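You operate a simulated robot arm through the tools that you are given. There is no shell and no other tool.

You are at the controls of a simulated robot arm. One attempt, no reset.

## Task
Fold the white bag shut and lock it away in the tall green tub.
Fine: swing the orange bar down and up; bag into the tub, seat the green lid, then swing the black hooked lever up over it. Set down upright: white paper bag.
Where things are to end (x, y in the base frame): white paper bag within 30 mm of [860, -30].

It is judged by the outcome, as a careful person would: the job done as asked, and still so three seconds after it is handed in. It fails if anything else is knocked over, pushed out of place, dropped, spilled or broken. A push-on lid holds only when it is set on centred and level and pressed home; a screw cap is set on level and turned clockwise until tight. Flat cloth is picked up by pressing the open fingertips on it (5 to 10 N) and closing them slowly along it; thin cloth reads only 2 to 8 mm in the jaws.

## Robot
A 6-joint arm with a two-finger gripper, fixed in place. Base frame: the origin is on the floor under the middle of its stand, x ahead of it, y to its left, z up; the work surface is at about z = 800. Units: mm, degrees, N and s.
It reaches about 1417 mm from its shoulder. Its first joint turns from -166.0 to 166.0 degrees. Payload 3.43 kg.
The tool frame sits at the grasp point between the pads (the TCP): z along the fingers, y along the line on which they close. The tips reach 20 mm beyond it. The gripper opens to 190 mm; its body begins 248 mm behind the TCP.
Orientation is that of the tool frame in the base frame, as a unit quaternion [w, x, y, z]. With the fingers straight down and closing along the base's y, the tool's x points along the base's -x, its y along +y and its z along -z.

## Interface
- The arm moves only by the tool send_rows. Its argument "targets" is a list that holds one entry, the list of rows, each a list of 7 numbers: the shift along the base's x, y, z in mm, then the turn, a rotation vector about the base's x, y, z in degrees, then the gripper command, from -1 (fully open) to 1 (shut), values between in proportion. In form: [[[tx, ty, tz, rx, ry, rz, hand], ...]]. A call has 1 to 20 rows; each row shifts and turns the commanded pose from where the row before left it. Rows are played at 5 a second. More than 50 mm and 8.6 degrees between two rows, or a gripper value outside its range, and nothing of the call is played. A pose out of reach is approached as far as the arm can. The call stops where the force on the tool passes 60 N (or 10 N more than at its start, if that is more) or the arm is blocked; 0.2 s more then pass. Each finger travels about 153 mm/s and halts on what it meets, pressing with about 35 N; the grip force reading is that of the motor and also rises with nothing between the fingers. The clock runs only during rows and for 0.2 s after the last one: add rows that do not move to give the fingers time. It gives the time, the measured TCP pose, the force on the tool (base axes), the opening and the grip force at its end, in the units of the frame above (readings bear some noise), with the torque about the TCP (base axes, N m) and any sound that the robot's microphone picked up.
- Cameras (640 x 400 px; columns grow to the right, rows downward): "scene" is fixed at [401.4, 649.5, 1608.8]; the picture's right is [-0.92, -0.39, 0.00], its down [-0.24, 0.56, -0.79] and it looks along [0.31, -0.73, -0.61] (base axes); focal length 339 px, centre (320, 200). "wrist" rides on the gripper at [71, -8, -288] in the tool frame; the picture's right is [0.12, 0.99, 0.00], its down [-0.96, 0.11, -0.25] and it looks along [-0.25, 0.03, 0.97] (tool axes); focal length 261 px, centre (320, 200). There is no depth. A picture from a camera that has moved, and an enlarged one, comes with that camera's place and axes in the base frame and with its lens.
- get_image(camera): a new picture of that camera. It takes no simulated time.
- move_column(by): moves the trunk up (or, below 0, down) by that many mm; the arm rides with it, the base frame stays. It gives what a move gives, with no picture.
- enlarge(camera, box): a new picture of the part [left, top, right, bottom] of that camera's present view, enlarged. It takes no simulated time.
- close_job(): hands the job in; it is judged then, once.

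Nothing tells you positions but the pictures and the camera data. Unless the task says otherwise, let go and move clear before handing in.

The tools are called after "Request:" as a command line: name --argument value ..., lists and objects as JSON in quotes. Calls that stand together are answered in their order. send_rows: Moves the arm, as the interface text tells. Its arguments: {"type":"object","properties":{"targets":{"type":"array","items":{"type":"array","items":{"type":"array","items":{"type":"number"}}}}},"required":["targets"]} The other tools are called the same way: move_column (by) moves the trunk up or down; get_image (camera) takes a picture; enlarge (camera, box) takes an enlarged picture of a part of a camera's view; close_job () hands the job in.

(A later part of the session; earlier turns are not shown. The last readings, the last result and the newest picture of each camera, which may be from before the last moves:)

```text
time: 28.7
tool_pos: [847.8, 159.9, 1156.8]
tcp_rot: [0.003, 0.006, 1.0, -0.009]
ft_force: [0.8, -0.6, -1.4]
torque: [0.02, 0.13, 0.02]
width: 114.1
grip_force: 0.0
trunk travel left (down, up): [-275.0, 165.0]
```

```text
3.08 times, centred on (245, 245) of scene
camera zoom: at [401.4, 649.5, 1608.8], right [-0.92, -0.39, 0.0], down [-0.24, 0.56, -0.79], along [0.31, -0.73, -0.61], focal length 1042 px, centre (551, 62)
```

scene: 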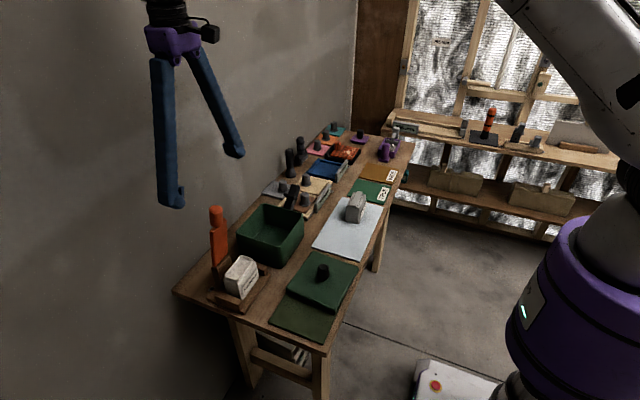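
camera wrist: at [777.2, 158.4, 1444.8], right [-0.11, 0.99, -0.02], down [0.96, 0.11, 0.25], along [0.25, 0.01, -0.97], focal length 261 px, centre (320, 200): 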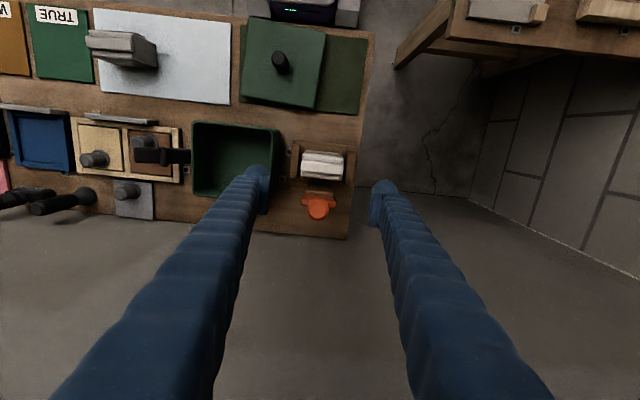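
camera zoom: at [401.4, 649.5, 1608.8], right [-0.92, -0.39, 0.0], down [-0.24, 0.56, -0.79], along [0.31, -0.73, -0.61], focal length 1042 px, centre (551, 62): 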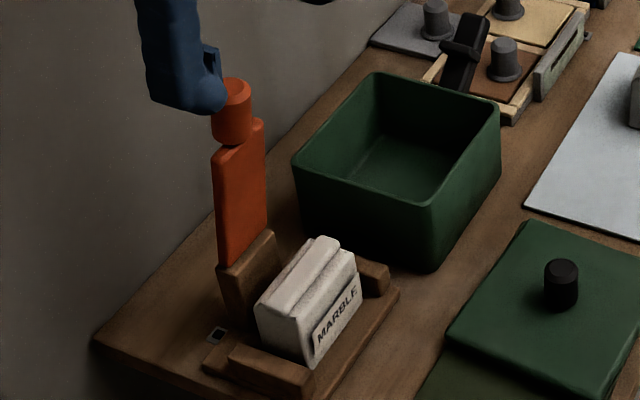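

Request:
enlarge --camera "wrist" --box '[280, 135, 370, 225]'

Request:
enlarge --camera "scene" --box '[210, 245, 280, 310]'

```text
4.44 times, centred on (325, 180) of wrist
camera zoom: at [777.2, 158.4, 1444.8], right [-0.11, 0.99, -0.02], down [0.96, 0.11, 0.25], along [0.25, 0.01, -0.97], focal length 1158 px, centre (298, 289)
```

zoom: 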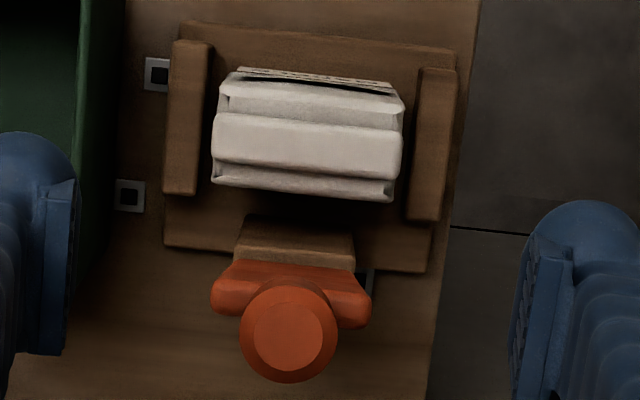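

```text
6.15 times, centred on (245, 278) of scene
camera zoom: at [401.4, 649.5, 1608.8], right [-0.92, -0.39, 0.0], down [-0.24, 0.56, -0.79], along [0.31, -0.73, -0.61], focal length 2085 px, centre (782, -277)
```

zoom: 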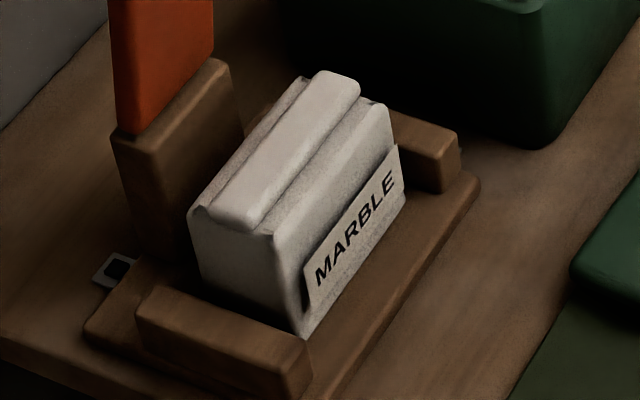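

The bag is folded and the bar stays up. The bag centre is about [847.5, 160], 91 mm wide in y. I'll tilt the tool 10° so the gripper body leans away from the bar and descend around the bag.

Request:
send_rows --targets '[[[0, 0, 0, 0.5, -5, 0.35, -0.18], [-1, 0, 0, 0.5, -5, 0.35, -0.18], [-1, 0, -45, 0, 0, 0, -0.18], [0, 0, -45, 0, 0, 0, -0.18], [0, 0, -45, 0, 0, 0, -0.18], [0, 0, -45, 0, 0, 0, -0.18], [0, 0, -40, 0, 0, 0, -0.18], [0, 0, 0, 0, 0, 0, -0.18]]]'

Request:
get_image --camera "wrist"

Request:
enlarge --camera "scene" --box '[180, 190, 300, 310]'

```text
time: 30.5
tool_pos: [846.2, 159.7, 940.4]
tcp_rot: [0.091, 0.0, 0.996, 0.0]
ft_force: [-0.5, 0.3, 0.1]
torque: [0.0, 0.0, -0.03]
width: 112.2
grip_force: 0.1
trunk travel left (down, up): [-275.0, 165.0]
```

```text
taken
camera wrist: at [725.3, 151.6, 1211.3], right [-0.12, 0.99, -0.02], down [0.9, 0.11, 0.42], along [0.42, 0.03, -0.91], focal length 261 px, centre (320, 200)
```

wrist: 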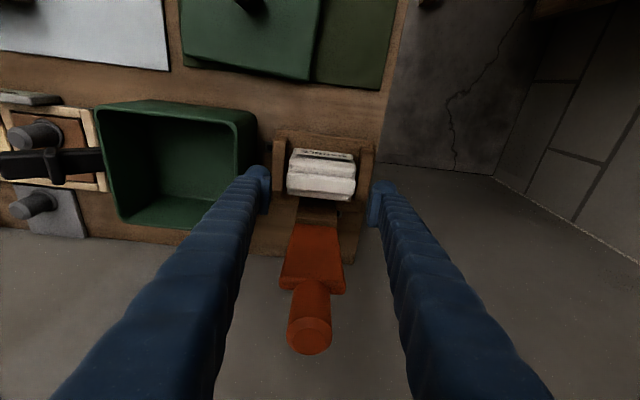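

```text
3.33 times, centred on (240, 250) of scene
camera zoom: at [401.4, 649.5, 1608.8], right [-0.92, -0.39, 0.0], down [-0.24, 0.56, -0.79], along [0.31, -0.73, -0.61], focal length 1129 px, centre (587, 33)
```

zoom: 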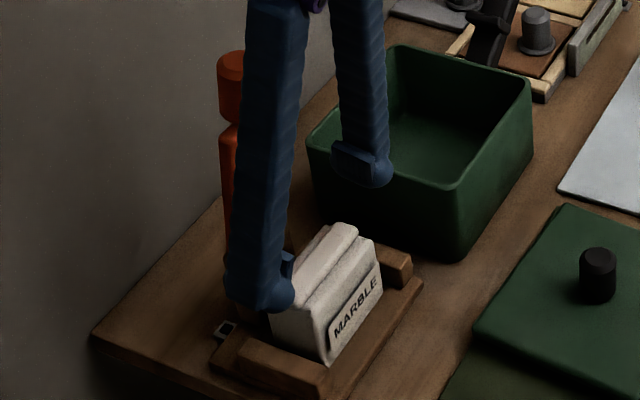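

Request:
send_rows --targets '[[[0, 0.5, -30, 0, 0, 0, -0.18], [0, 0, -25, 0, 0, 0, -0.18], [0, 0, -13, 0, 0, 0, -0.18], [0, 0, 0, 0, 0, 0, -0.18]]]'

Request:
enlarge --camera "wrist" --box '[220, 120, 420, 260]'

Request:
enlarge --camera "scene" --box '[190, 220, 290, 310]'

```text
time: 31.5
tool_pos: [847.2, 158.9, 871.4]
tcp_rot: [0.091, 0.001, 0.996, -0.001]
ft_force: [0.5, 0.0, 0.3]
torque: [-0.03, -0.03, 0.03]
width: 112.1
grip_force: 0.0
trunk travel left (down, up): [-275.0, 165.0]
```

```text
2.86 times, centred on (320, 190) of wrist
camera zoom: at [725.5, 152.3, 1142.2], right [-0.12, 0.99, -0.02], down [0.9, 0.11, 0.42], along [0.42, 0.03, -0.91], focal length 745 px, centre (320, 229)
```

zoom: 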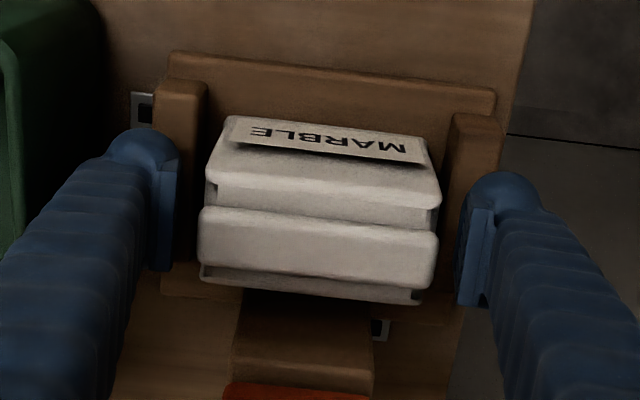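

```text
4.44 times, centred on (240, 265) of scene
camera zoom: at [401.4, 649.5, 1608.8], right [-0.92, -0.39, 0.0], down [-0.24, 0.56, -0.79], along [0.31, -0.73, -0.61], focal length 1506 px, centre (676, -89)
```

zoom: 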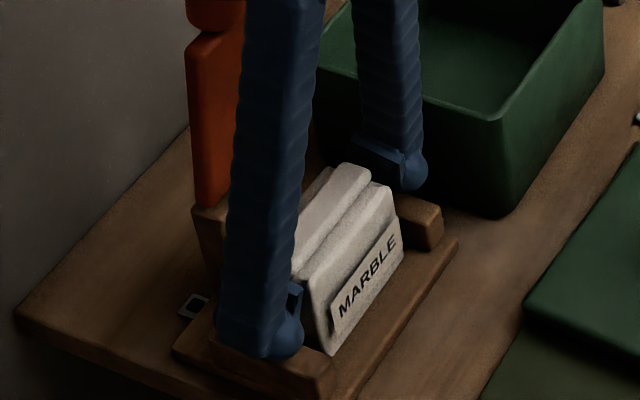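

The fingers straddle the bag evenly above the fixture walls. Closing gently.

Request:
send_rows --targets '[[[0, 0, 0, 0, 0, 0, -0.05], [0, 0, 0, 0, 0, 0, 0.03], [0, 0, 0, 0, 0, 0, 0.2], [0, 0, 0, 0, 0, 0, 1], [0, 0, 0, 0, 0, 0, 1], [0, 0, 0, 0, 0, 0, 1]]]'

Request:
enlarge --camera "wrist" --box '[220, 120, 420, 260]'

```text
time: 32.9
tool_pos: [846.6, 159.4, 871.1]
tcp_rot: [0.09, 0.001, 0.996, 0.0]
ft_force: [-0.4, -1.5, -0.3]
torque: [0.0, 0.01, 0.02]
width: 98.6
grip_force: 35.3
trunk travel left (down, up): [-275.0, 165.0]
```

```text
2.86 times, centred on (320, 190) of wrist
camera zoom: at [725.7, 152.2, 1142.2], right [-0.12, 0.99, -0.02], down [0.9, 0.11, 0.42], along [0.42, 0.03, -0.91], focal length 745 px, centre (320, 229)
```

zoom: 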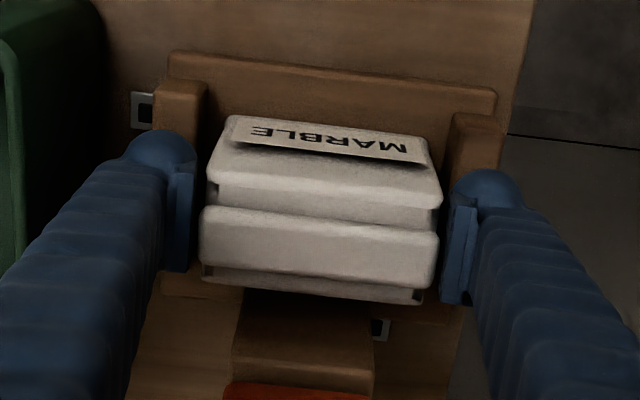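

Request:
send_rows --targets '[[[0, 0, 4, 0, 0, 0, 1], [0, 0, 6, 0, 0, 0, 1], [0, 0, 10, 0, 0, 0, 1], [0, 0, 0, 0, 0, 0, 1]]]'

Request:
enlarge --camera "scene" --box '[190, 220, 290, 310]'

Request:
enlarge --camera "wrist" --box '[220, 120, 420, 260]'

```text
time: 33.9
tool_pos: [845.0, 159.4, 891.1]
tcp_rot: [0.091, 0.0, 0.996, 0.001]
ft_force: [0.8, 0.0, -2.3]
torque: [0.0, 0.0, -0.01]
width: 98.4
grip_force: 35.5
trunk travel left (down, up): [-275.0, 165.0]
```

```text
4.44 times, centred on (240, 265) of scene
camera zoom: at [401.4, 649.5, 1608.8], right [-0.92, -0.39, 0.0], down [-0.24, 0.56, -0.79], along [0.31, -0.73, -0.61], focal length 1506 px, centre (676, -89)
```

zoom: 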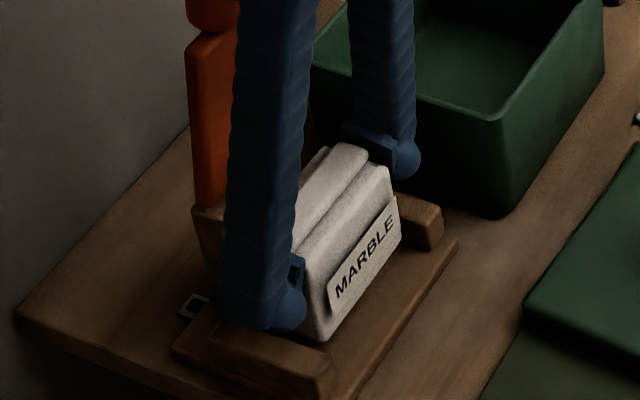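

```text
2.86 times, centred on (320, 190) of wrist
camera zoom: at [725.0, 152.1, 1161.6], right [-0.12, 0.99, -0.02], down [0.9, 0.11, 0.42], along [0.42, 0.03, -0.91], focal length 745 px, centre (320, 229)
```

zoom: 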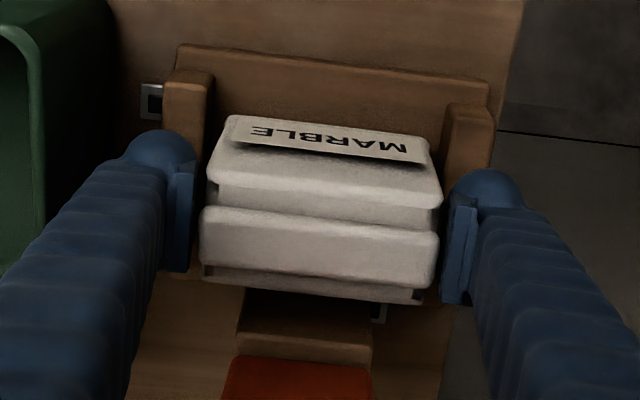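

The bag is securely held. The tub is snug for the gripper along y, so I'll lift clear, carry it over the tub while yawing 40°, and look down before lowering.

Request:
send_rows --targets '[[[-4, 0, 30, 0, 0, 0, 1], [-4, 0, 30, 0, 0, 0, 1], [-4, 0, 30, 0, 0, 0, 1], [0, 0, 30, 0, 0, 0, 1], [3, -23, 0, 0, 0, 5, 1], [3, -24, 0, 0, 0, 5, 1], [3, -24, 0, 0, 0, 5, 1], [3, -24, 0, 0, 0, 5, 1], [3, -24, 0, 0, 0, 5, 1], [3, -24, 0, 0, 0, 5, 1], [3, -24, 0, 0, 0, 5, 1], [3, -22, 0, 0, 0, 5, 1], [0, 0, 0, 0, 0, 0, 1]]]'

Request:
get_image --camera "wrist"

Request:
enlarge --camera "scene" --box '[180, 130, 340, 290]'

```text
time: 36.7
tool_pos: [857.8, -29.4, 1011.2]
tcp_rot: [0.085, -0.341, 0.936, 0.032]
ft_force: [0.4, -0.7, -1.8]
torque: [0.06, 0.02, 0.02]
width: 98.5
grip_force: 34.7
trunk travel left (down, up): [-275.0, 165.0]
```

```text
taken
camera wrist: at [770.2, -113.1, 1281.7], right [-0.73, 0.69, -0.02], down [0.62, 0.67, 0.42], along [0.3, 0.29, -0.91], focal length 261 px, centre (320, 200)
```

wrist: 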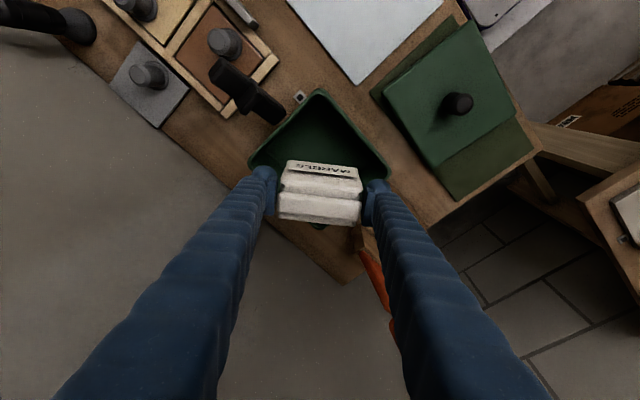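

```text
2.50 times, centred on (260, 210) of scene
camera zoom: at [401.4, 649.5, 1608.8], right [-0.92, -0.39, 0.0], down [-0.24, 0.56, -0.79], along [0.31, -0.73, -0.61], focal length 847 px, centre (470, 175)
```

zoom: 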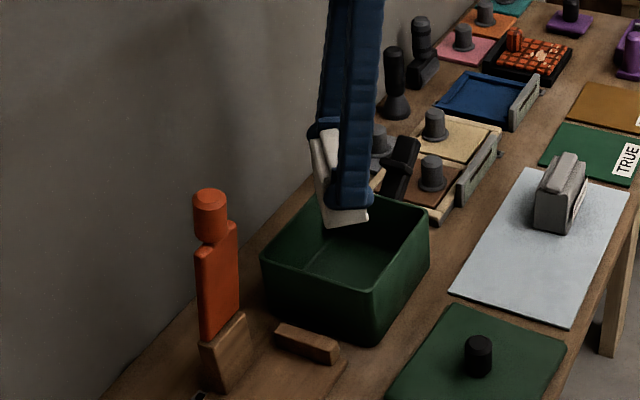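

Request:
enlarge --camera "wrist" --box '[220, 70, 420, 240]'

```text
2.35 times, centred on (320, 155) of wrist
camera zoom: at [770.2, -113.1, 1281.7], right [-0.73, 0.69, -0.02], down [0.62, 0.67, 0.42], along [0.3, 0.29, -0.91], focal length 613 px, centre (320, 306)
```

zoom: 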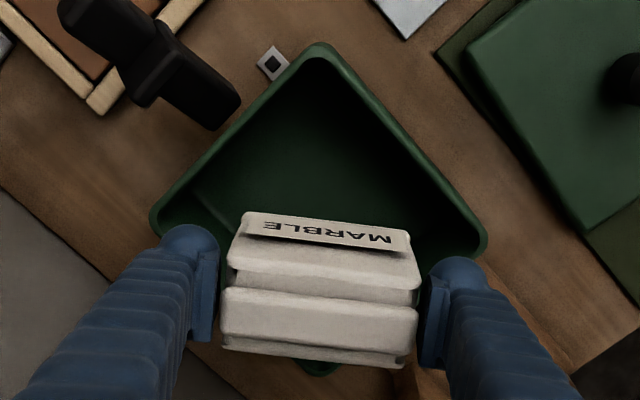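

The tub's centre is about [857, -32], right below the bag, with clearance for the fingers on the diagonal. Lowering the bag in.

Request:
send_rows --targets '[[[1, -0.7, -28, 0, 0, 0, 1], [0.5, -0.7, -28, 0, 0, 0, 1], [0, 0, -28, 0, 0, 0, 1], [0, 0, -25, 0, 0, 0, 1], [0, 0, -18, 0, 0, 0, 1], [0, 0, 0, 0, 0, 0, 1]]]'

Request:
enlarge --camera "wrist" --box '[220, 70, 420, 240]'

Request:
enlarge --camera "scene" --box '[200, 160, 340, 290]'

```text
time: 38.1
tool_pos: [858.2, -31.2, 884.4]
tcp_rot: [0.085, -0.341, 0.936, 0.031]
ft_force: [-0.9, 0.0, -3.3]
torque: [-0.01, 0.03, -0.01]
width: 98.5
grip_force: 35.2
trunk travel left (down, up): [-275.0, 165.0]
```

```text
2.35 times, centred on (320, 155) of wrist
camera zoom: at [771.5, -114.7, 1154.7], right [-0.73, 0.69, -0.02], down [0.62, 0.67, 0.42], along [0.3, 0.29, -0.91], focal length 613 px, centre (320, 306)
```

zoom: 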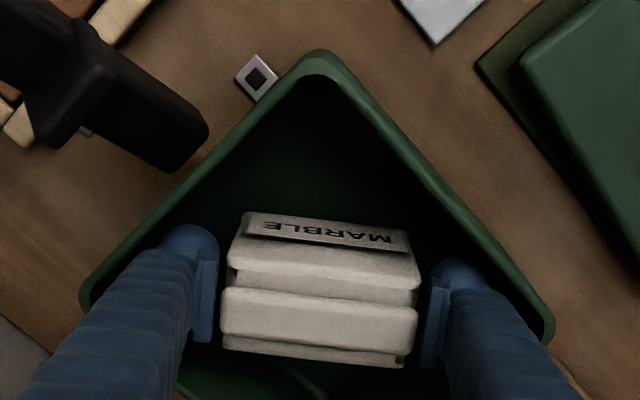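

```text
3.08 times, centred on (270, 225) of scene
camera zoom: at [401.4, 649.5, 1608.8], right [-0.92, -0.39, 0.0], down [-0.24, 0.56, -0.79], along [0.31, -0.73, -0.61], focal length 1042 px, centre (474, 123)
```

zoom: 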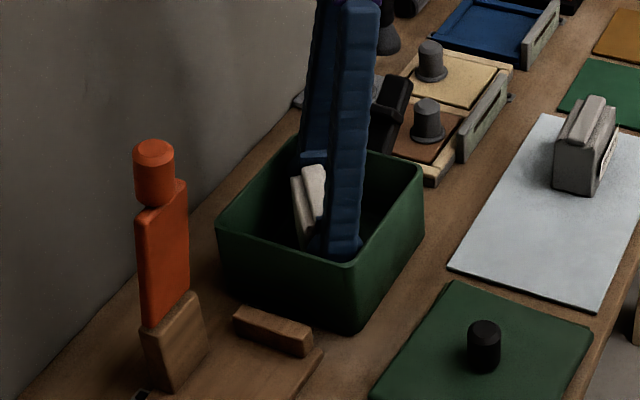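

Request:
send_rows --targets '[[[0, 0, -3, 0, 0, 0, 1], [0, 0, -3, 0, 0, 0, 1], [0, 0, -3, 0, 0, 0, 1], [0, 0, -2, 0, 0, 0, 1]]]'

```text
time: 39.1
tool_pos: [860.3, -30.9, 873.8]
tcp_rot: [0.084, -0.34, 0.936, 0.032]
ft_force: [-0.3, 0.6, -3.7]
torque: [0.01, 0.01, -0.01]
width: 98.3
grip_force: 34.8
trunk travel left (down, up): [-275.0, 165.0]
```

Request:
send_rows --targets '[[[0, 0, -2, 0, 0, 0, 1], [0, 0, -2, 0, 0, 0, 1], [0, 0, -1.5, 0, 0, 0, 1]]]'

```text
time: 39.9
tool_pos: [860.0, -30.4, 869.1]
tcp_rot: [0.086, -0.34, 0.936, 0.031]
ft_force: [-0.1, 0.9, 2.0]
torque: [-0.07, -0.2, 0.0]
width: 98.3
grip_force: 35.2
trunk travel left (down, up): [-275.0, 165.0]
```

Request:
send_rows --targets '[[[0, 0, -1, 0, 0, 0, 1], [0, 0, 0, 0, 0, 0, 1]]]'

```text
time: 40.5
tool_pos: [858.1, -31.1, 868.9]
tcp_rot: [0.086, -0.34, 0.936, 0.031]
ft_force: [-2.9, -1.2, 12.9]
torque: [0.28, -0.07, -0.03]
width: 98.2
grip_force: 35.1
trunk travel left (down, up): [-275.0, 165.0]
```

The bag is resting on the tub floor. Releasing with a small opening and lifting straight out.

Request:
send_rows --targets '[[[0, 0, 0.5, 0, 0, 0, -0.06], [0, 0, 0, 0, 0, 0, -0.1], [0, 0, 0, 0, 0, 0, -0.13], [0, 0, 0, 0, 0, 0, -0.13]]]'

Request:
enlarge --camera "wrist" --box '[220, 70, 420, 240]'

```text
time: 41.5
tool_pos: [858.8, -29.8, 868.1]
tcp_rot: [0.085, -0.339, 0.936, 0.033]
ft_force: [-1.1, 0.2, 0.7]
torque: [0.01, -0.02, 0.03]
width: 107.0
grip_force: 0.0
trunk travel left (down, up): [-275.0, 165.0]
```

```text
2.35 times, centred on (320, 155) of wrist
camera zoom: at [772.0, -114.5, 1137.9], right [-0.73, 0.69, -0.02], down [0.62, 0.67, 0.42], along [0.3, 0.29, -0.91], focal length 613 px, centre (320, 306)
```

zoom: 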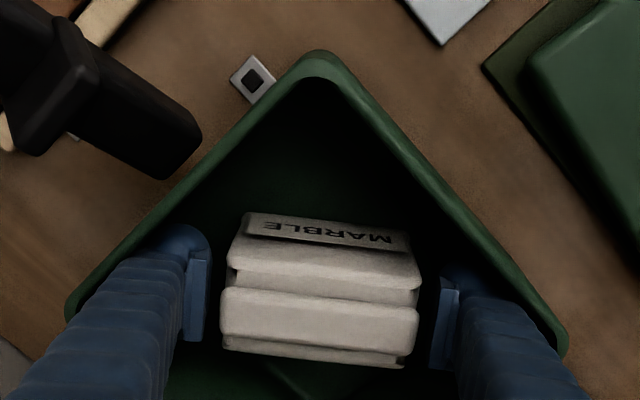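

Request:
send_rows --targets '[[[0, 0, 15, 0, 0, 0, -0.13], [0, 0, 30, 0, 0, 0, -0.13], [0, 0, 40, 0, 0, 0, -0.13], [0, 0, 45, 0, 0, 0, -0.13], [0, 0, 45, 0, 0, 0, -0.13], [0, 0, 45, 0, 0, -8, -0.13], [-10, 0, 30, 0, 0, -8, -0.13], [-10, 0, 20, 0, 0, -8, -0.13], [-10, 0, 0, 0, 0, -8, -0.13], [0, 0, 0, 0, 0, -8, -0.13], [0, 0, 0, 0, 5, 0, -0.13], [0, 0, 0, 0, 5.3, 0, -0.13], [0, 0, 0, 0, 0, 0, -0.13]]]'

Request:
get_image --camera "wrist"

Request:
get_image --camera "scene"

```text
time: 44.3
tool_pos: [829.5, -29.4, 1136.9]
tcp_rot: [0.001, 0.001, 1.0, 0.0]
ft_force: [0.4, -0.2, -0.1]
torque: [-0.02, -0.04, 0.01]
width: 107.6
grip_force: 0.0
trunk travel left (down, up): [-275.0, 165.0]
```

```text
taken
camera wrist: at [758.5, -38.2, 1425.9], right [-0.12, 0.99, 0.0], down [0.96, 0.11, 0.25], along [0.25, 0.03, -0.97], focal length 261 px, centre (320, 200)
```

wrist: 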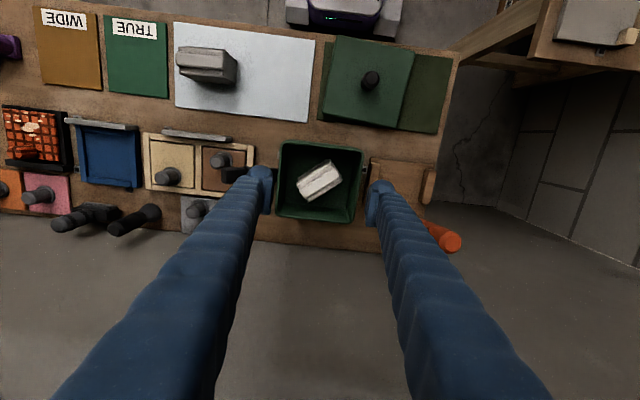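

```text
taken
```

scene: 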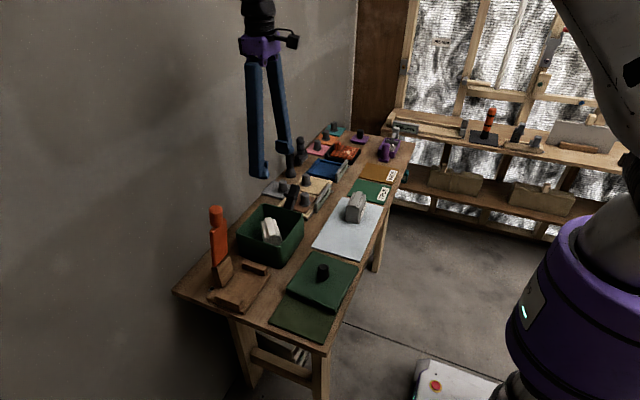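

Request:
enlarge --camera "wrist" --box '[250, 130, 390, 230]'

Request:
enlarge --camera "wrist" --box '[290, 20, 470, 150]'

Request:
enlarge --camera "scene" --box '[230, 170, 330, 270]'

```text
4.00 times, centred on (320, 180) of wrist
camera zoom: at [758.5, -38.2, 1425.9], right [-0.12, 0.99, 0.0], down [0.96, 0.11, 0.25], along [0.25, 0.03, -0.97], focal length 1043 px, centre (320, 280)
```

zoom: 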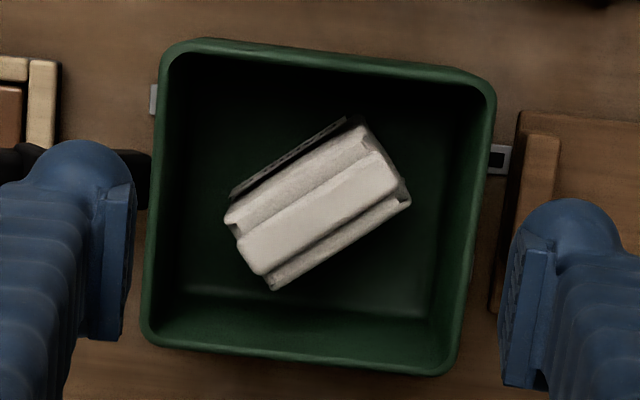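

```text
3.08 times, centred on (380, 85) of wrist
camera zoom: at [758.5, -38.2, 1425.9], right [-0.12, 0.99, 0.0], down [0.96, 0.11, 0.25], along [0.25, 0.03, -0.97], focal length 802 px, centre (135, 554)
```

zoom: 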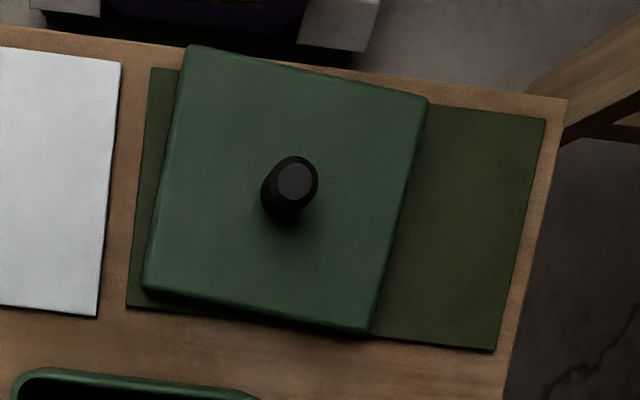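

```text
4.00 times, centred on (280, 220) of scene
camera zoom: at [401.4, 649.5, 1608.8], right [-0.92, -0.39, 0.0], down [-0.24, 0.56, -0.79], along [0.31, -0.73, -0.61], focal length 1355 px, centre (480, 120)
```

zoom: 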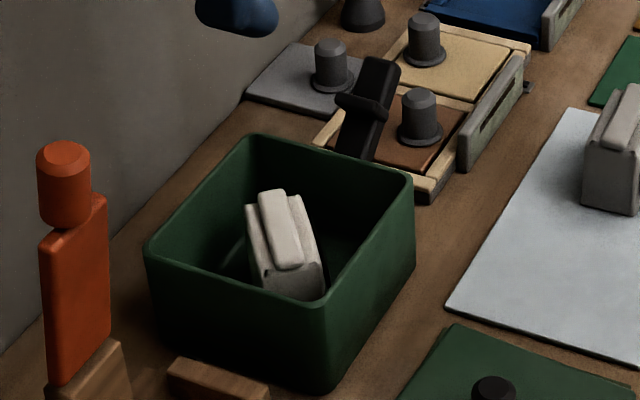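

The bag stands upright in the tub near [856, -28], and the tub's centre is about [858.5, -30.5]. The lid is near [644, 51], yawed about -4°. Moving over the lid for a closer look.

Request:
send_rows --targets '[[[-31, 13.4, 0, 0, 0, 0, -0.13], [-31, 13.4, 0, 0, 0, 0, 0], [-31, 13.4, -20, 0, 0, 0, 0.1], [-31, 13.4, -35, 0, 0, -2, 0.1], [-31, 13.4, -40, 0, 0, -2, 0.1], [-30.5, 13.4, -42, 0, 0, -0.3, 0.1], [0, 0, 0, 0, 0, 0, 0.1]]]'

Request:
get_image --camera "wrist"

Request:
enlarge --camera "scene" --box '[250, 200, 380, 340]'

```text
refused: row 5 steps farther than a row can; nothing moved
```

```text
taken
camera wrist: at [758.5, -38.2, 1425.9], right [-0.12, 0.99, 0.0], down [0.96, 0.11, 0.25], along [0.25, 0.03, -0.97], focal length 261 px, centre (320, 200)
```

wrist: 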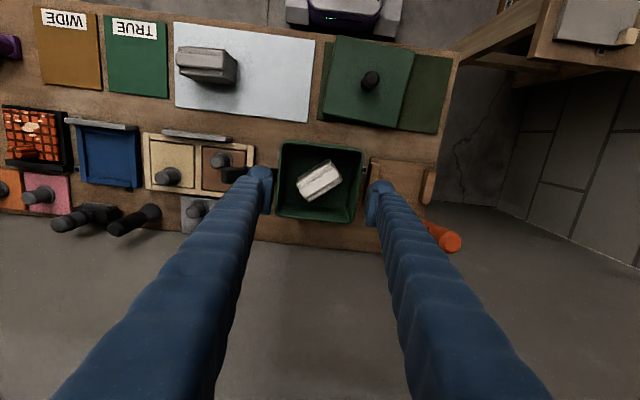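

```text
2.86 times, centred on (315, 270) of scene
camera zoom: at [401.4, 649.5, 1608.8], right [-0.92, -0.39, 0.0], down [-0.24, 0.56, -0.79], along [0.31, -0.73, -0.61], focal length 968 px, centre (334, 0)
```

zoom: 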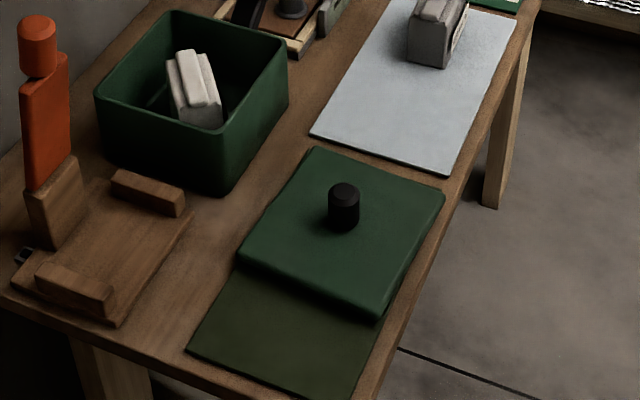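

The last call was refused for a step that was too long; nothing moved. Retrying with shorter steps toward the lid.

Request:
send_rows --targets '[[[-31, 13.4, 0, 0, 0, 0, -0.13], [-31, 13.4, 0, 0, 0, 0, 0], [-31, 13.4, -20, 0, 0, 0, 0.1], [-31, 13.4, -30, 0, 0, -2, 0.1], [-31, 13.4, -30, 0, 0, -2, 0.1], [-30.5, 13.4, -30, 0, 0, -0.3, 0.1], [0, 0, -30, 0, 0, 0, 0.1], [0, 0, 0, 0, 0, 0, 0.1]]]'

Request:
get_image --camera "wrist"

Request:
enlarge --camera "scene" --box '[250, 200, 380, 340]'

```text
time: 46.1
tool_pos: [642.7, 48.7, 997.9]
tcp_rot: [0.002, 0.038, 0.999, 0.0]
ft_force: [0.4, 0.2, -0.4]
torque: [0.02, 0.01, -0.01]
width: 85.6
grip_force: 0.0
trunk travel left (down, up): [-275.0, 165.0]
```

```text
taken
camera wrist: at [571.5, 47.1, 1285.3], right [-0.04, 1.0, 0.0], down [0.97, 0.04, 0.25], along [0.25, 0.01, -0.97], focal length 261 px, centre (320, 200)
```

wrist: 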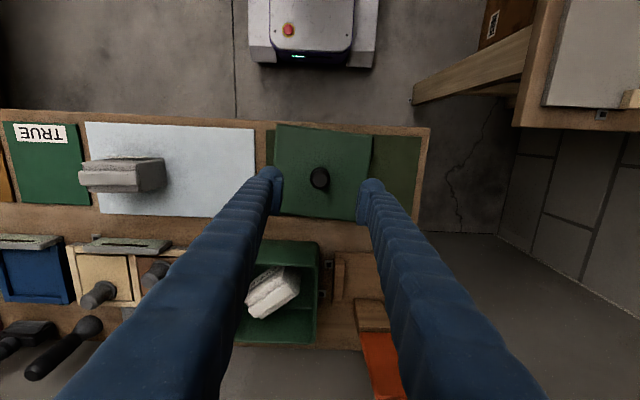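

```text
2.86 times, centred on (315, 270) of scene
camera zoom: at [401.4, 649.5, 1608.8], right [-0.92, -0.39, 0.0], down [-0.24, 0.56, -0.79], along [0.31, -0.73, -0.61], focal length 968 px, centre (334, 0)
```

zoom: 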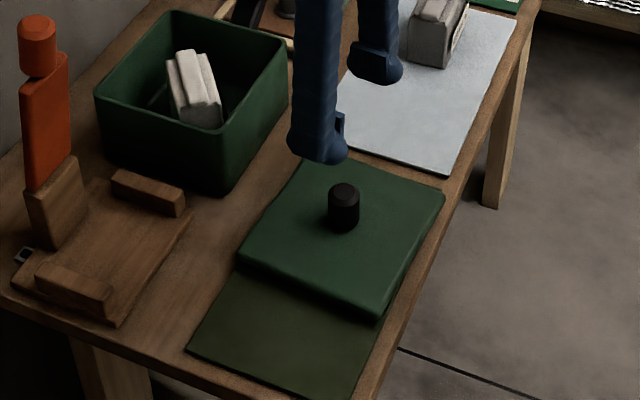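

Request:
enlarge --camera "wrist" --box '[250, 110, 450, 235]'

```text
3.20 times, centred on (350, 172) of wrist
camera zoom: at [571.5, 47.1, 1285.3], right [-0.04, 1.0, 0.0], down [0.97, 0.04, 0.25], along [0.25, 0.01, -0.97], focal length 834 px, centre (224, 288)
```

zoom: 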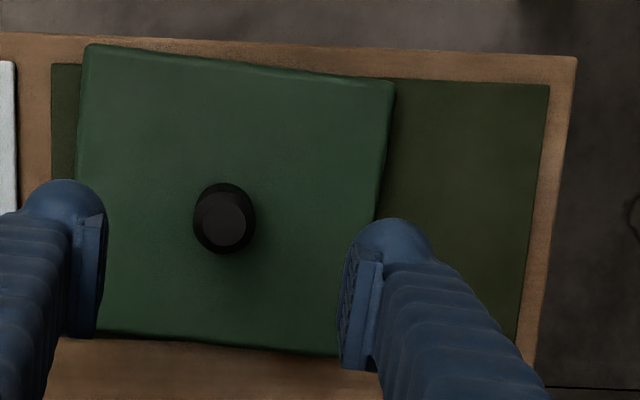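

The knob is centred at about [642.6, 50] with its top near z 872. Descending to grasp it.

Request:
send_rows --targets '[[[0, 1.4, -40, 0, 0, 0, 0.2], [0, 0, -40, 0, 0, 0, 0.25], [0, 0, -35, 0, 0, 0, 0.25], [0, 0, -23, 0, 0, 0, 0.25], [0, 0, 0, 0, 0, 0, 0.25]]]'

Request:
enlarge --camera "wrist" --box '[240, 130, 400, 250]'

Request:
enlarge --camera "scene" --box '[270, 210, 370, 320]'

```text
time: 47.3
tool_pos: [643.5, 53.0, 860.2]
tcp_rot: [0.001, 0.039, 0.999, 0.0]
ft_force: [0.0, 0.6, 0.4]
torque: [-0.01, -0.02, -0.03]
width: 71.1
grip_force: 0.1
trunk travel left (down, up): [-275.0, 165.0]
```

```text
3.33 times, centred on (320, 190) of wrist
camera zoom: at [572.2, 49.1, 1147.7], right [-0.04, 1.0, 0.0], down [0.97, 0.04, 0.25], along [0.25, 0.01, -0.97], focal length 869 px, centre (320, 233)
```

zoom: 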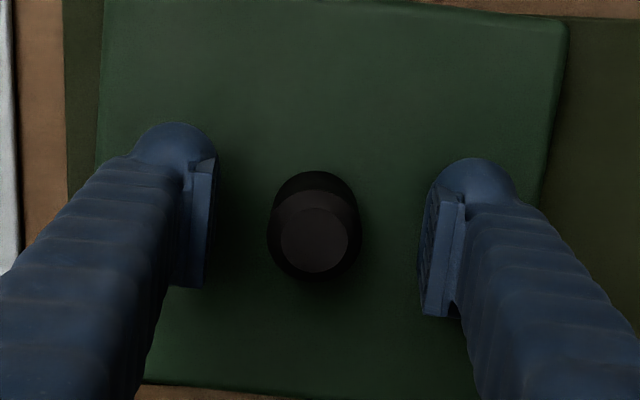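

```text
3.64 times, centred on (320, 265) of scene
camera zoom: at [401.4, 649.5, 1608.8], right [-0.92, -0.39, 0.0], down [-0.24, 0.56, -0.79], along [0.31, -0.73, -0.61], focal length 1232 px, centre (320, -36)
```

zoom: 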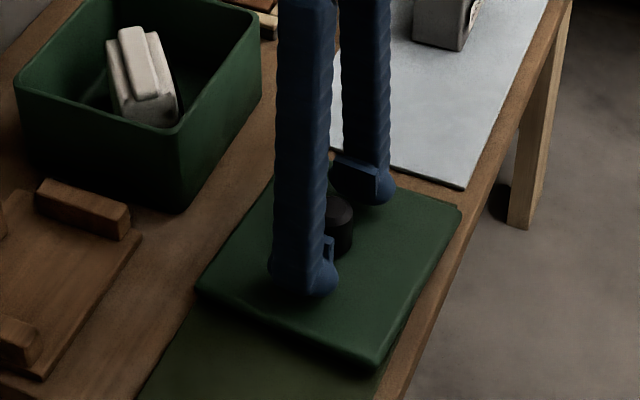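

Request:
send_rows --targets '[[[0.8, 0, -1, 0, 0, 0, 0.5], [0, 0, 0, 0, 0, 0, 1], [0, 0, 0, 0, 0, 0, 1], [0, 0, 0, 0, 0, 0, 1]]]'

```text
time: 48.3
tool_pos: [644.7, 52.1, 859.9]
tcp_rot: [0.001, 0.039, 0.999, 0.001]
ft_force: [-1.0, -1.4, 0.8]
torque: [-0.03, 0.0, 0.02]
width: 30.4
grip_force: 34.8
trunk travel left (down, up): [-275.0, 165.0]
```

Request:
send_rows --targets '[[[0, 0, 5, 0, 0, 0, 1], [0, 0, 10, 0, 0, 0, 1], [0, 0, 20, 0, 0, 0, 1], [0, 0, 0, 0, 0, 0, 1]]]'

Request:
enlarge --camera "scene" --box '[250, 190, 380, 330]'

Request:
get_image --camera "wrist"

```text
time: 49.3
tool_pos: [645.3, 51.5, 893.3]
tcp_rot: [0.001, 0.039, 0.999, 0.001]
ft_force: [-0.5, 0.0, -2.5]
torque: [-0.02, 0.01, 0.01]
width: 30.3
grip_force: 35.4
trunk travel left (down, up): [-275.0, 165.0]
```

```text
2.86 times, centred on (315, 260) of scene
camera zoom: at [401.4, 649.5, 1608.8], right [-0.92, -0.39, 0.0], down [-0.24, 0.56, -0.79], along [0.31, -0.73, -0.61], focal length 968 px, centre (334, 29)
```

zoom: 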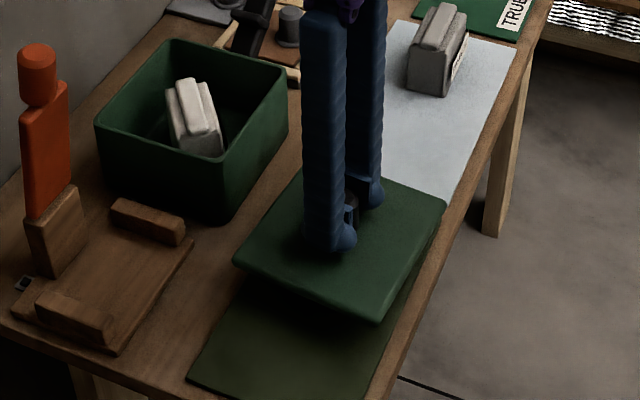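

```text
taken
camera wrist: at [574.1, 48.9, 1181.3], right [-0.04, 1.0, 0.0], down [0.97, 0.04, 0.25], along [0.25, 0.01, -0.97], focal length 261 px, centre (320, 200)
```

wrist: 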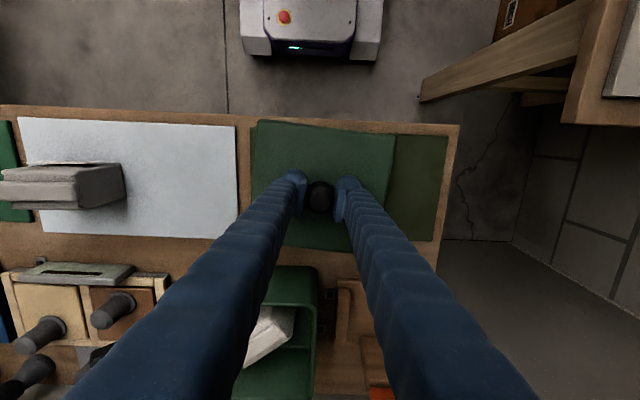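

Request:
enlarge --camera "wrist" --box '[230, 100, 430, 260]'

```text
2.50 times, centred on (330, 180) of wrist
camera zoom: at [574.1, 48.9, 1181.3], right [-0.04, 1.0, 0.0], down [0.97, 0.04, 0.25], along [0.25, 0.01, -0.97], focal length 652 px, centre (295, 250)
```

zoom: 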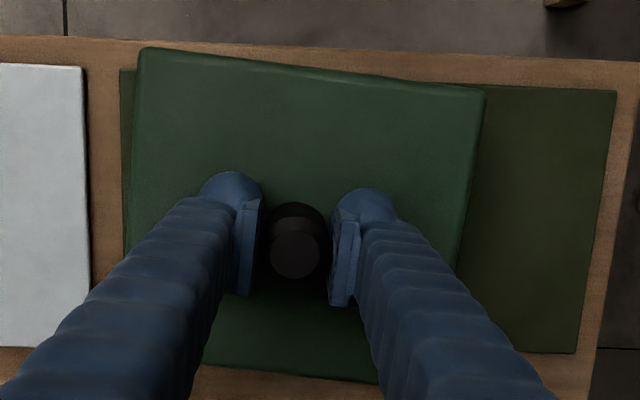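

The lid is held level. Its centre sits about 1 mm from the TCP. I'll carry it above the tub, squaring its yaw by +4.4°, and hover.

Request:
send_rows --targets '[[[0, 0, 35, 0, 0, 0, 1], [0, 0, 35, 0, 0, 0, 1], [0, 0, 35, 0, 0, 0, 1], [30, -11.5, 0, 0, 0, 1, 1], [31, -12, 0, 0, 0, 1, 1], [31, -12, 0, 0, 0, 1, 1], [31, -12, 0, 0, 0, 1, 1], [31, -12, 0, 0, 0, 0.4, 1], [31, -12, 0, 0, 0, 0, 1], [30, -10.7, 0, 0, 0, 0, 1], [0, 0, 0, 0, 0, 0, 1]]]'

Request:
get_image --camera "wrist"

Request:
enlarge --camera "scene" --box '[190, 130, 350, 290]'

```text
time: 51.7
tool_pos: [858.7, -33.2, 998.9]
tcp_rot: [0.001, 0.0, 1.0, -0.001]
ft_force: [-0.5, -0.5, -0.8]
torque: [0.0, 0.01, 0.01]
width: 30.4
grip_force: 35.1
trunk travel left (down, up): [-275.0, 165.0]
```

```text
taken
camera wrist: at [789.1, -40.4, 1287.3], right [-0.12, 0.99, 0.0], down [0.96, 0.12, 0.25], along [0.25, 0.03, -0.97], focal length 261 px, centre (320, 200)
```

wrist: 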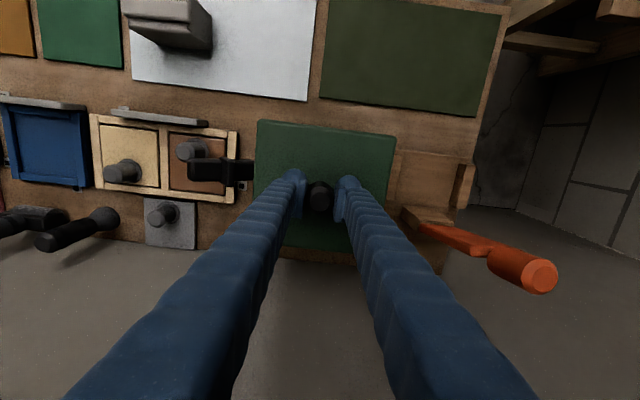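

```text
2.50 times, centred on (270, 210) of scene
camera zoom: at [401.4, 649.5, 1608.8], right [-0.92, -0.39, 0.0], down [-0.24, 0.56, -0.79], along [0.31, -0.73, -0.61], focal length 847 px, centre (445, 175)
```

zoom: 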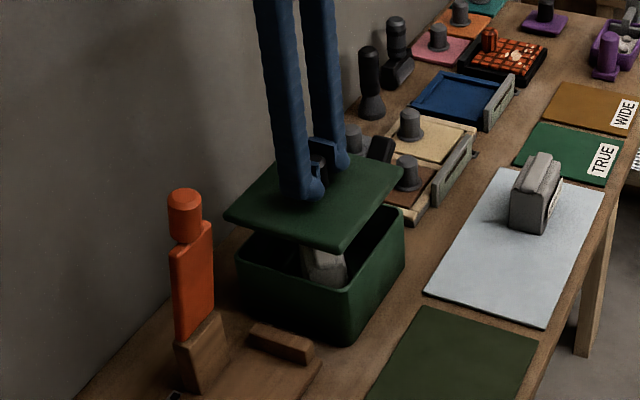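

Request:
send_rows --targets '[[[0, 0, 0, 0, 0, 0, 1]]]'

Request:
send_rows --targets '[[[0, 0, 0, 0, 0, 0, 1]]]'

Request:
send_rows --targets '[[[0, 0, 0, 0, 0, 0, 1]]]'

Request:
enlarge --camera "wrist" --box '[230, 100, 430, 280]'

Request:
enlarge --camera "scene" --box '[220, 180, 310, 270]'

```text
time: 52.1
tool_pos: [860.2, -32.1, 999.5]
tcp_rot: [0.001, 0.0, 1.0, 0.0]
ft_force: [0.1, 0.5, -2.2]
torque: [0.03, -0.02, -0.04]
width: 30.7
grip_force: 35.3
trunk travel left (down, up): [-275.0, 165.0]
```

```text
time: 52.5
tool_pos: [859.6, -32.6, 999.1]
tcp_rot: [0.002, 0.0, 1.0, 0.0]
ft_force: [0.5, 0.3, -0.8]
torque: [0.01, -0.01, -0.01]
width: 30.4
grip_force: 34.7
trunk travel left (down, up): [-275.0, 165.0]
```

```text
time: 52.9
tool_pos: [859.8, -32.6, 999.4]
tcp_rot: [0.0, 0.0, 1.0, 0.001]
ft_force: [0.0, 0.4, -1.4]
torque: [0.03, 0.01, 0.01]
width: 30.5
grip_force: 35.2
trunk travel left (down, up): [-275.0, 165.0]
```

```text
2.22 times, centred on (330, 190) of wrist
camera zoom: at [789.5, -40.1, 1286.7], right [-0.12, 0.99, 0.0], down [0.96, 0.12, 0.25], along [0.25, 0.03, -0.97], focal length 579 px, centre (298, 222)
```

zoom: 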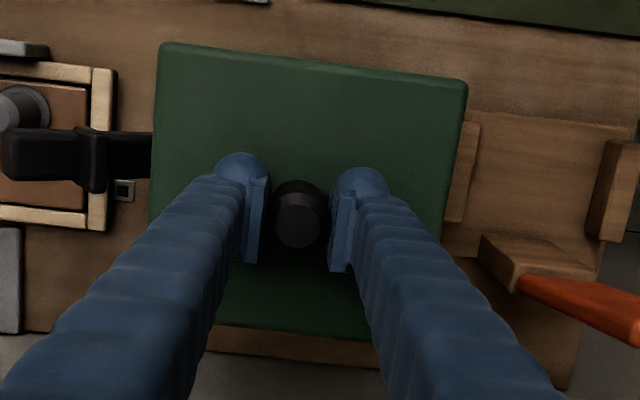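

```text
4.44 times, centred on (265, 225) of scene
camera zoom: at [401.4, 649.5, 1608.8], right [-0.92, -0.39, 0.0], down [-0.24, 0.56, -0.79], along [0.31, -0.73, -0.61], focal length 1506 px, centre (564, 89)
```

zoom: 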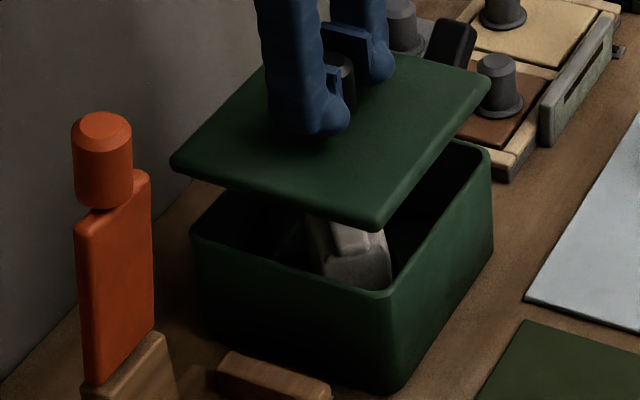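

The lid hovers square above the tub. I'll lower it to just above the rim and compare the lid and rim edges in close-up.

Request:
send_rows --targets '[[[-0.3, 0.7, -15, 0, 0, 0.5, 1], [-0.2, 0.6, -15, 0, 0, 0, 1], [0, 0, -5, 0, 0, 0, 1], [0, 0, 0, 0, 0, 0, 1]]]'

Request:
enlarge --camera "scene" --box '[230, 190, 310, 270]'

Request:
enlarge --camera "scene" --box '[265, 220, 295, 250]'

Request:
enlarge --camera "scene" --box '[230, 205, 260, 250]'

Request:
enlarge --camera "scene" --box '[285, 190, 315, 235]'

```text
time: 53.9
tool_pos: [859.1, -30.5, 964.3]
tcp_rot: [0.001, -0.004, 1.0, 0.0]
ft_force: [-0.1, -0.9, -2.1]
torque: [0.01, 0.0, 0.0]
width: 30.3
grip_force: 35.4
trunk travel left (down, up): [-275.0, 165.0]
```

```text
5.00 times, centred on (270, 230) of scene
camera zoom: at [401.4, 649.5, 1608.8], right [-0.92, -0.39, 0.0], down [-0.24, 0.56, -0.79], along [0.31, -0.73, -0.61], focal length 1694 px, centre (570, 50)
```

zoom: 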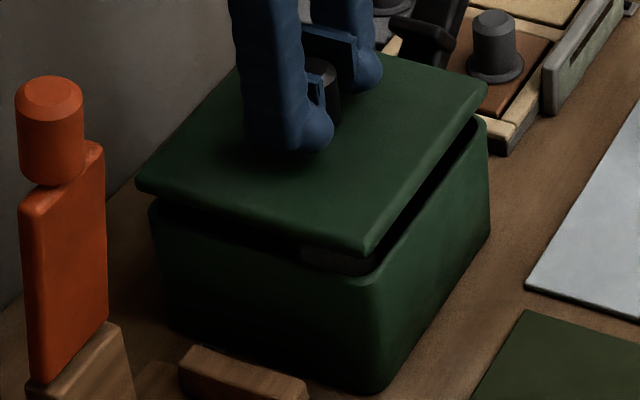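

```text
13.33 times, centred on (280, 235) of scene
camera zoom: at [401.4, 649.5, 1608.8], right [-0.92, -0.39, 0.0], down [-0.24, 0.56, -0.79], along [0.31, -0.73, -0.61], focal length 4517 px, centre (853, -267)
```

zoom: 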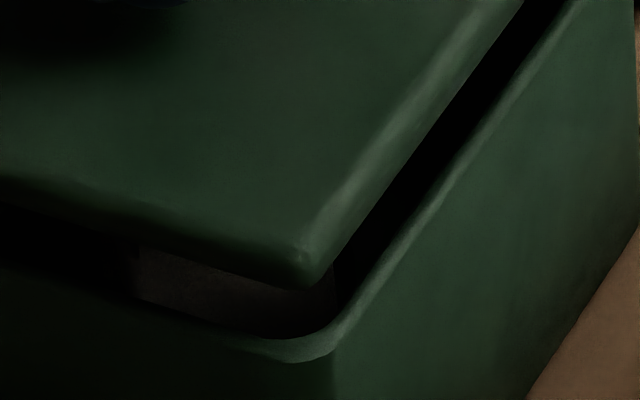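

```text
8.89 times, centred on (245, 228) of scene
camera zoom: at [401.4, 649.5, 1608.8], right [-0.92, -0.39, 0.0], down [-0.24, 0.56, -0.79], along [0.31, -0.73, -0.61], focal length 3011 px, centre (987, -44)
```

zoom: 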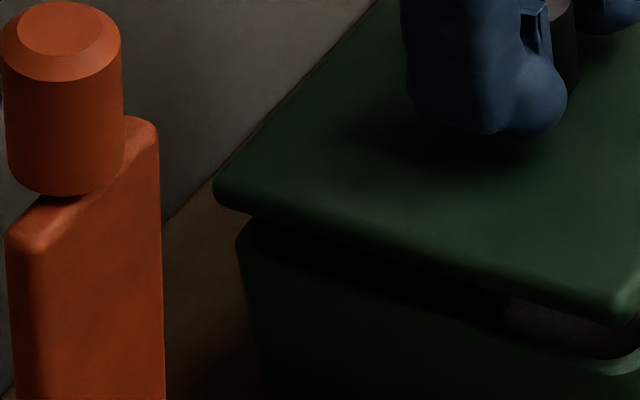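

```text
8.89 times, centred on (300, 212) of scene
camera zoom: at [401.4, 649.5, 1608.8], right [-0.92, -0.39, 0.0], down [-0.24, 0.56, -0.79], along [0.31, -0.73, -0.61], focal length 3011 px, centre (498, 89)
```

zoom: 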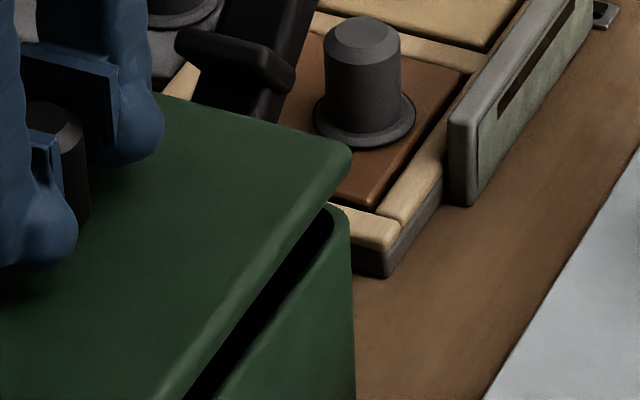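

The lid looks about 1.5–2 mm too far toward +x relative to the rim. I'll correct that and lower in small steps, watching the force.

Request:
send_rows --targets '[[[-1.7, 0.3, -4, 0, 0, 0, 1], [0, 0, -4, 0, 0, 0, 1], [0, 0, -3, 0, 0, 0, 1], [0, 0, 0, 0, 0, 0, 1]]]'

Request:
enlarge --camera "scene" --box '[230, 190, 310, 270]'

```text
time: 54.9
tool_pos: [857.1, -29.8, 952.0]
tcp_rot: [0.0, -0.005, 1.0, 0.0]
ft_force: [0.5, 0.0, -1.1]
torque: [0.01, -0.01, -0.01]
width: 30.3
grip_force: 34.9
trunk travel left (down, up): [-275.0, 165.0]
```

```text
5.00 times, centred on (270, 230) of scene
camera zoom: at [401.4, 649.5, 1608.8], right [-0.92, -0.39, 0.0], down [-0.24, 0.56, -0.79], along [0.31, -0.73, -0.61], focal length 1694 px, centre (570, 50)
```

zoom: 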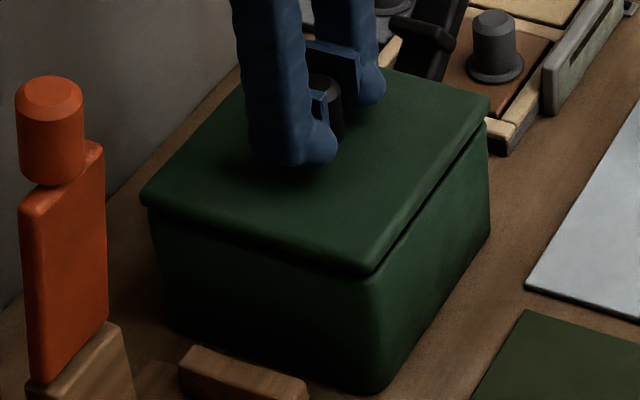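

Request:
enlarge --camera "scene" --box '[262, 222, 292, 252]'

Request:
enlarge --camera "scene" --box '[235, 215, 265, 245]'

Request:
enlarge --camera "scene" --box '[285, 195, 315, 225]'

```text
13.33 times, centred on (277, 237) of scene
camera zoom: at [401.4, 649.5, 1608.8], right [-0.92, -0.39, 0.0], down [-0.24, 0.56, -0.79], along [0.31, -0.73, -0.61], focal length 4517 px, centre (893, -293)
```

zoom: 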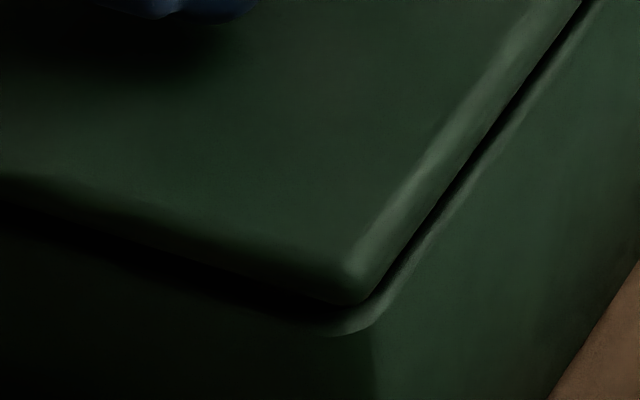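

```text
13.33 times, centred on (250, 230) of scene
camera zoom: at [401.4, 649.5, 1608.8], right [-0.92, -0.39, 0.0], down [-0.24, 0.56, -0.79], along [0.31, -0.73, -0.61], focal length 4517 px, centre (1253, -200)
```

zoom: 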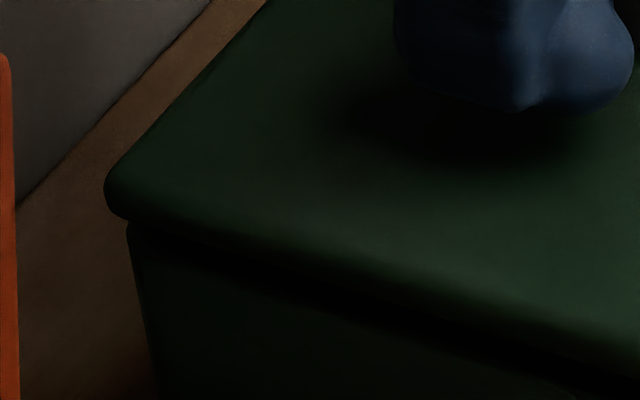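

```text
13.33 times, centred on (300, 210) of scene
camera zoom: at [401.4, 649.5, 1608.8], right [-0.92, -0.39, 0.0], down [-0.24, 0.56, -0.79], along [0.31, -0.73, -0.61], focal length 4517 px, centre (587, 67)
```

zoom: 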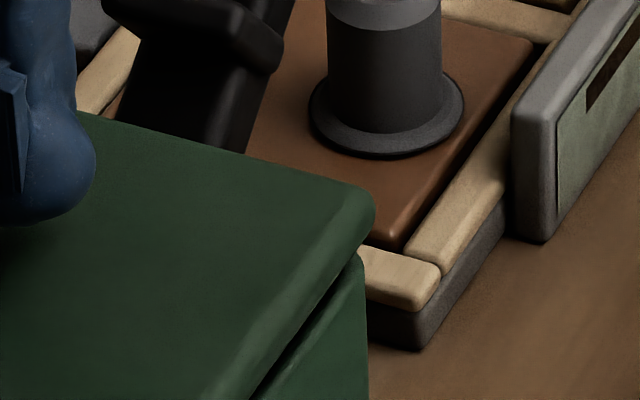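

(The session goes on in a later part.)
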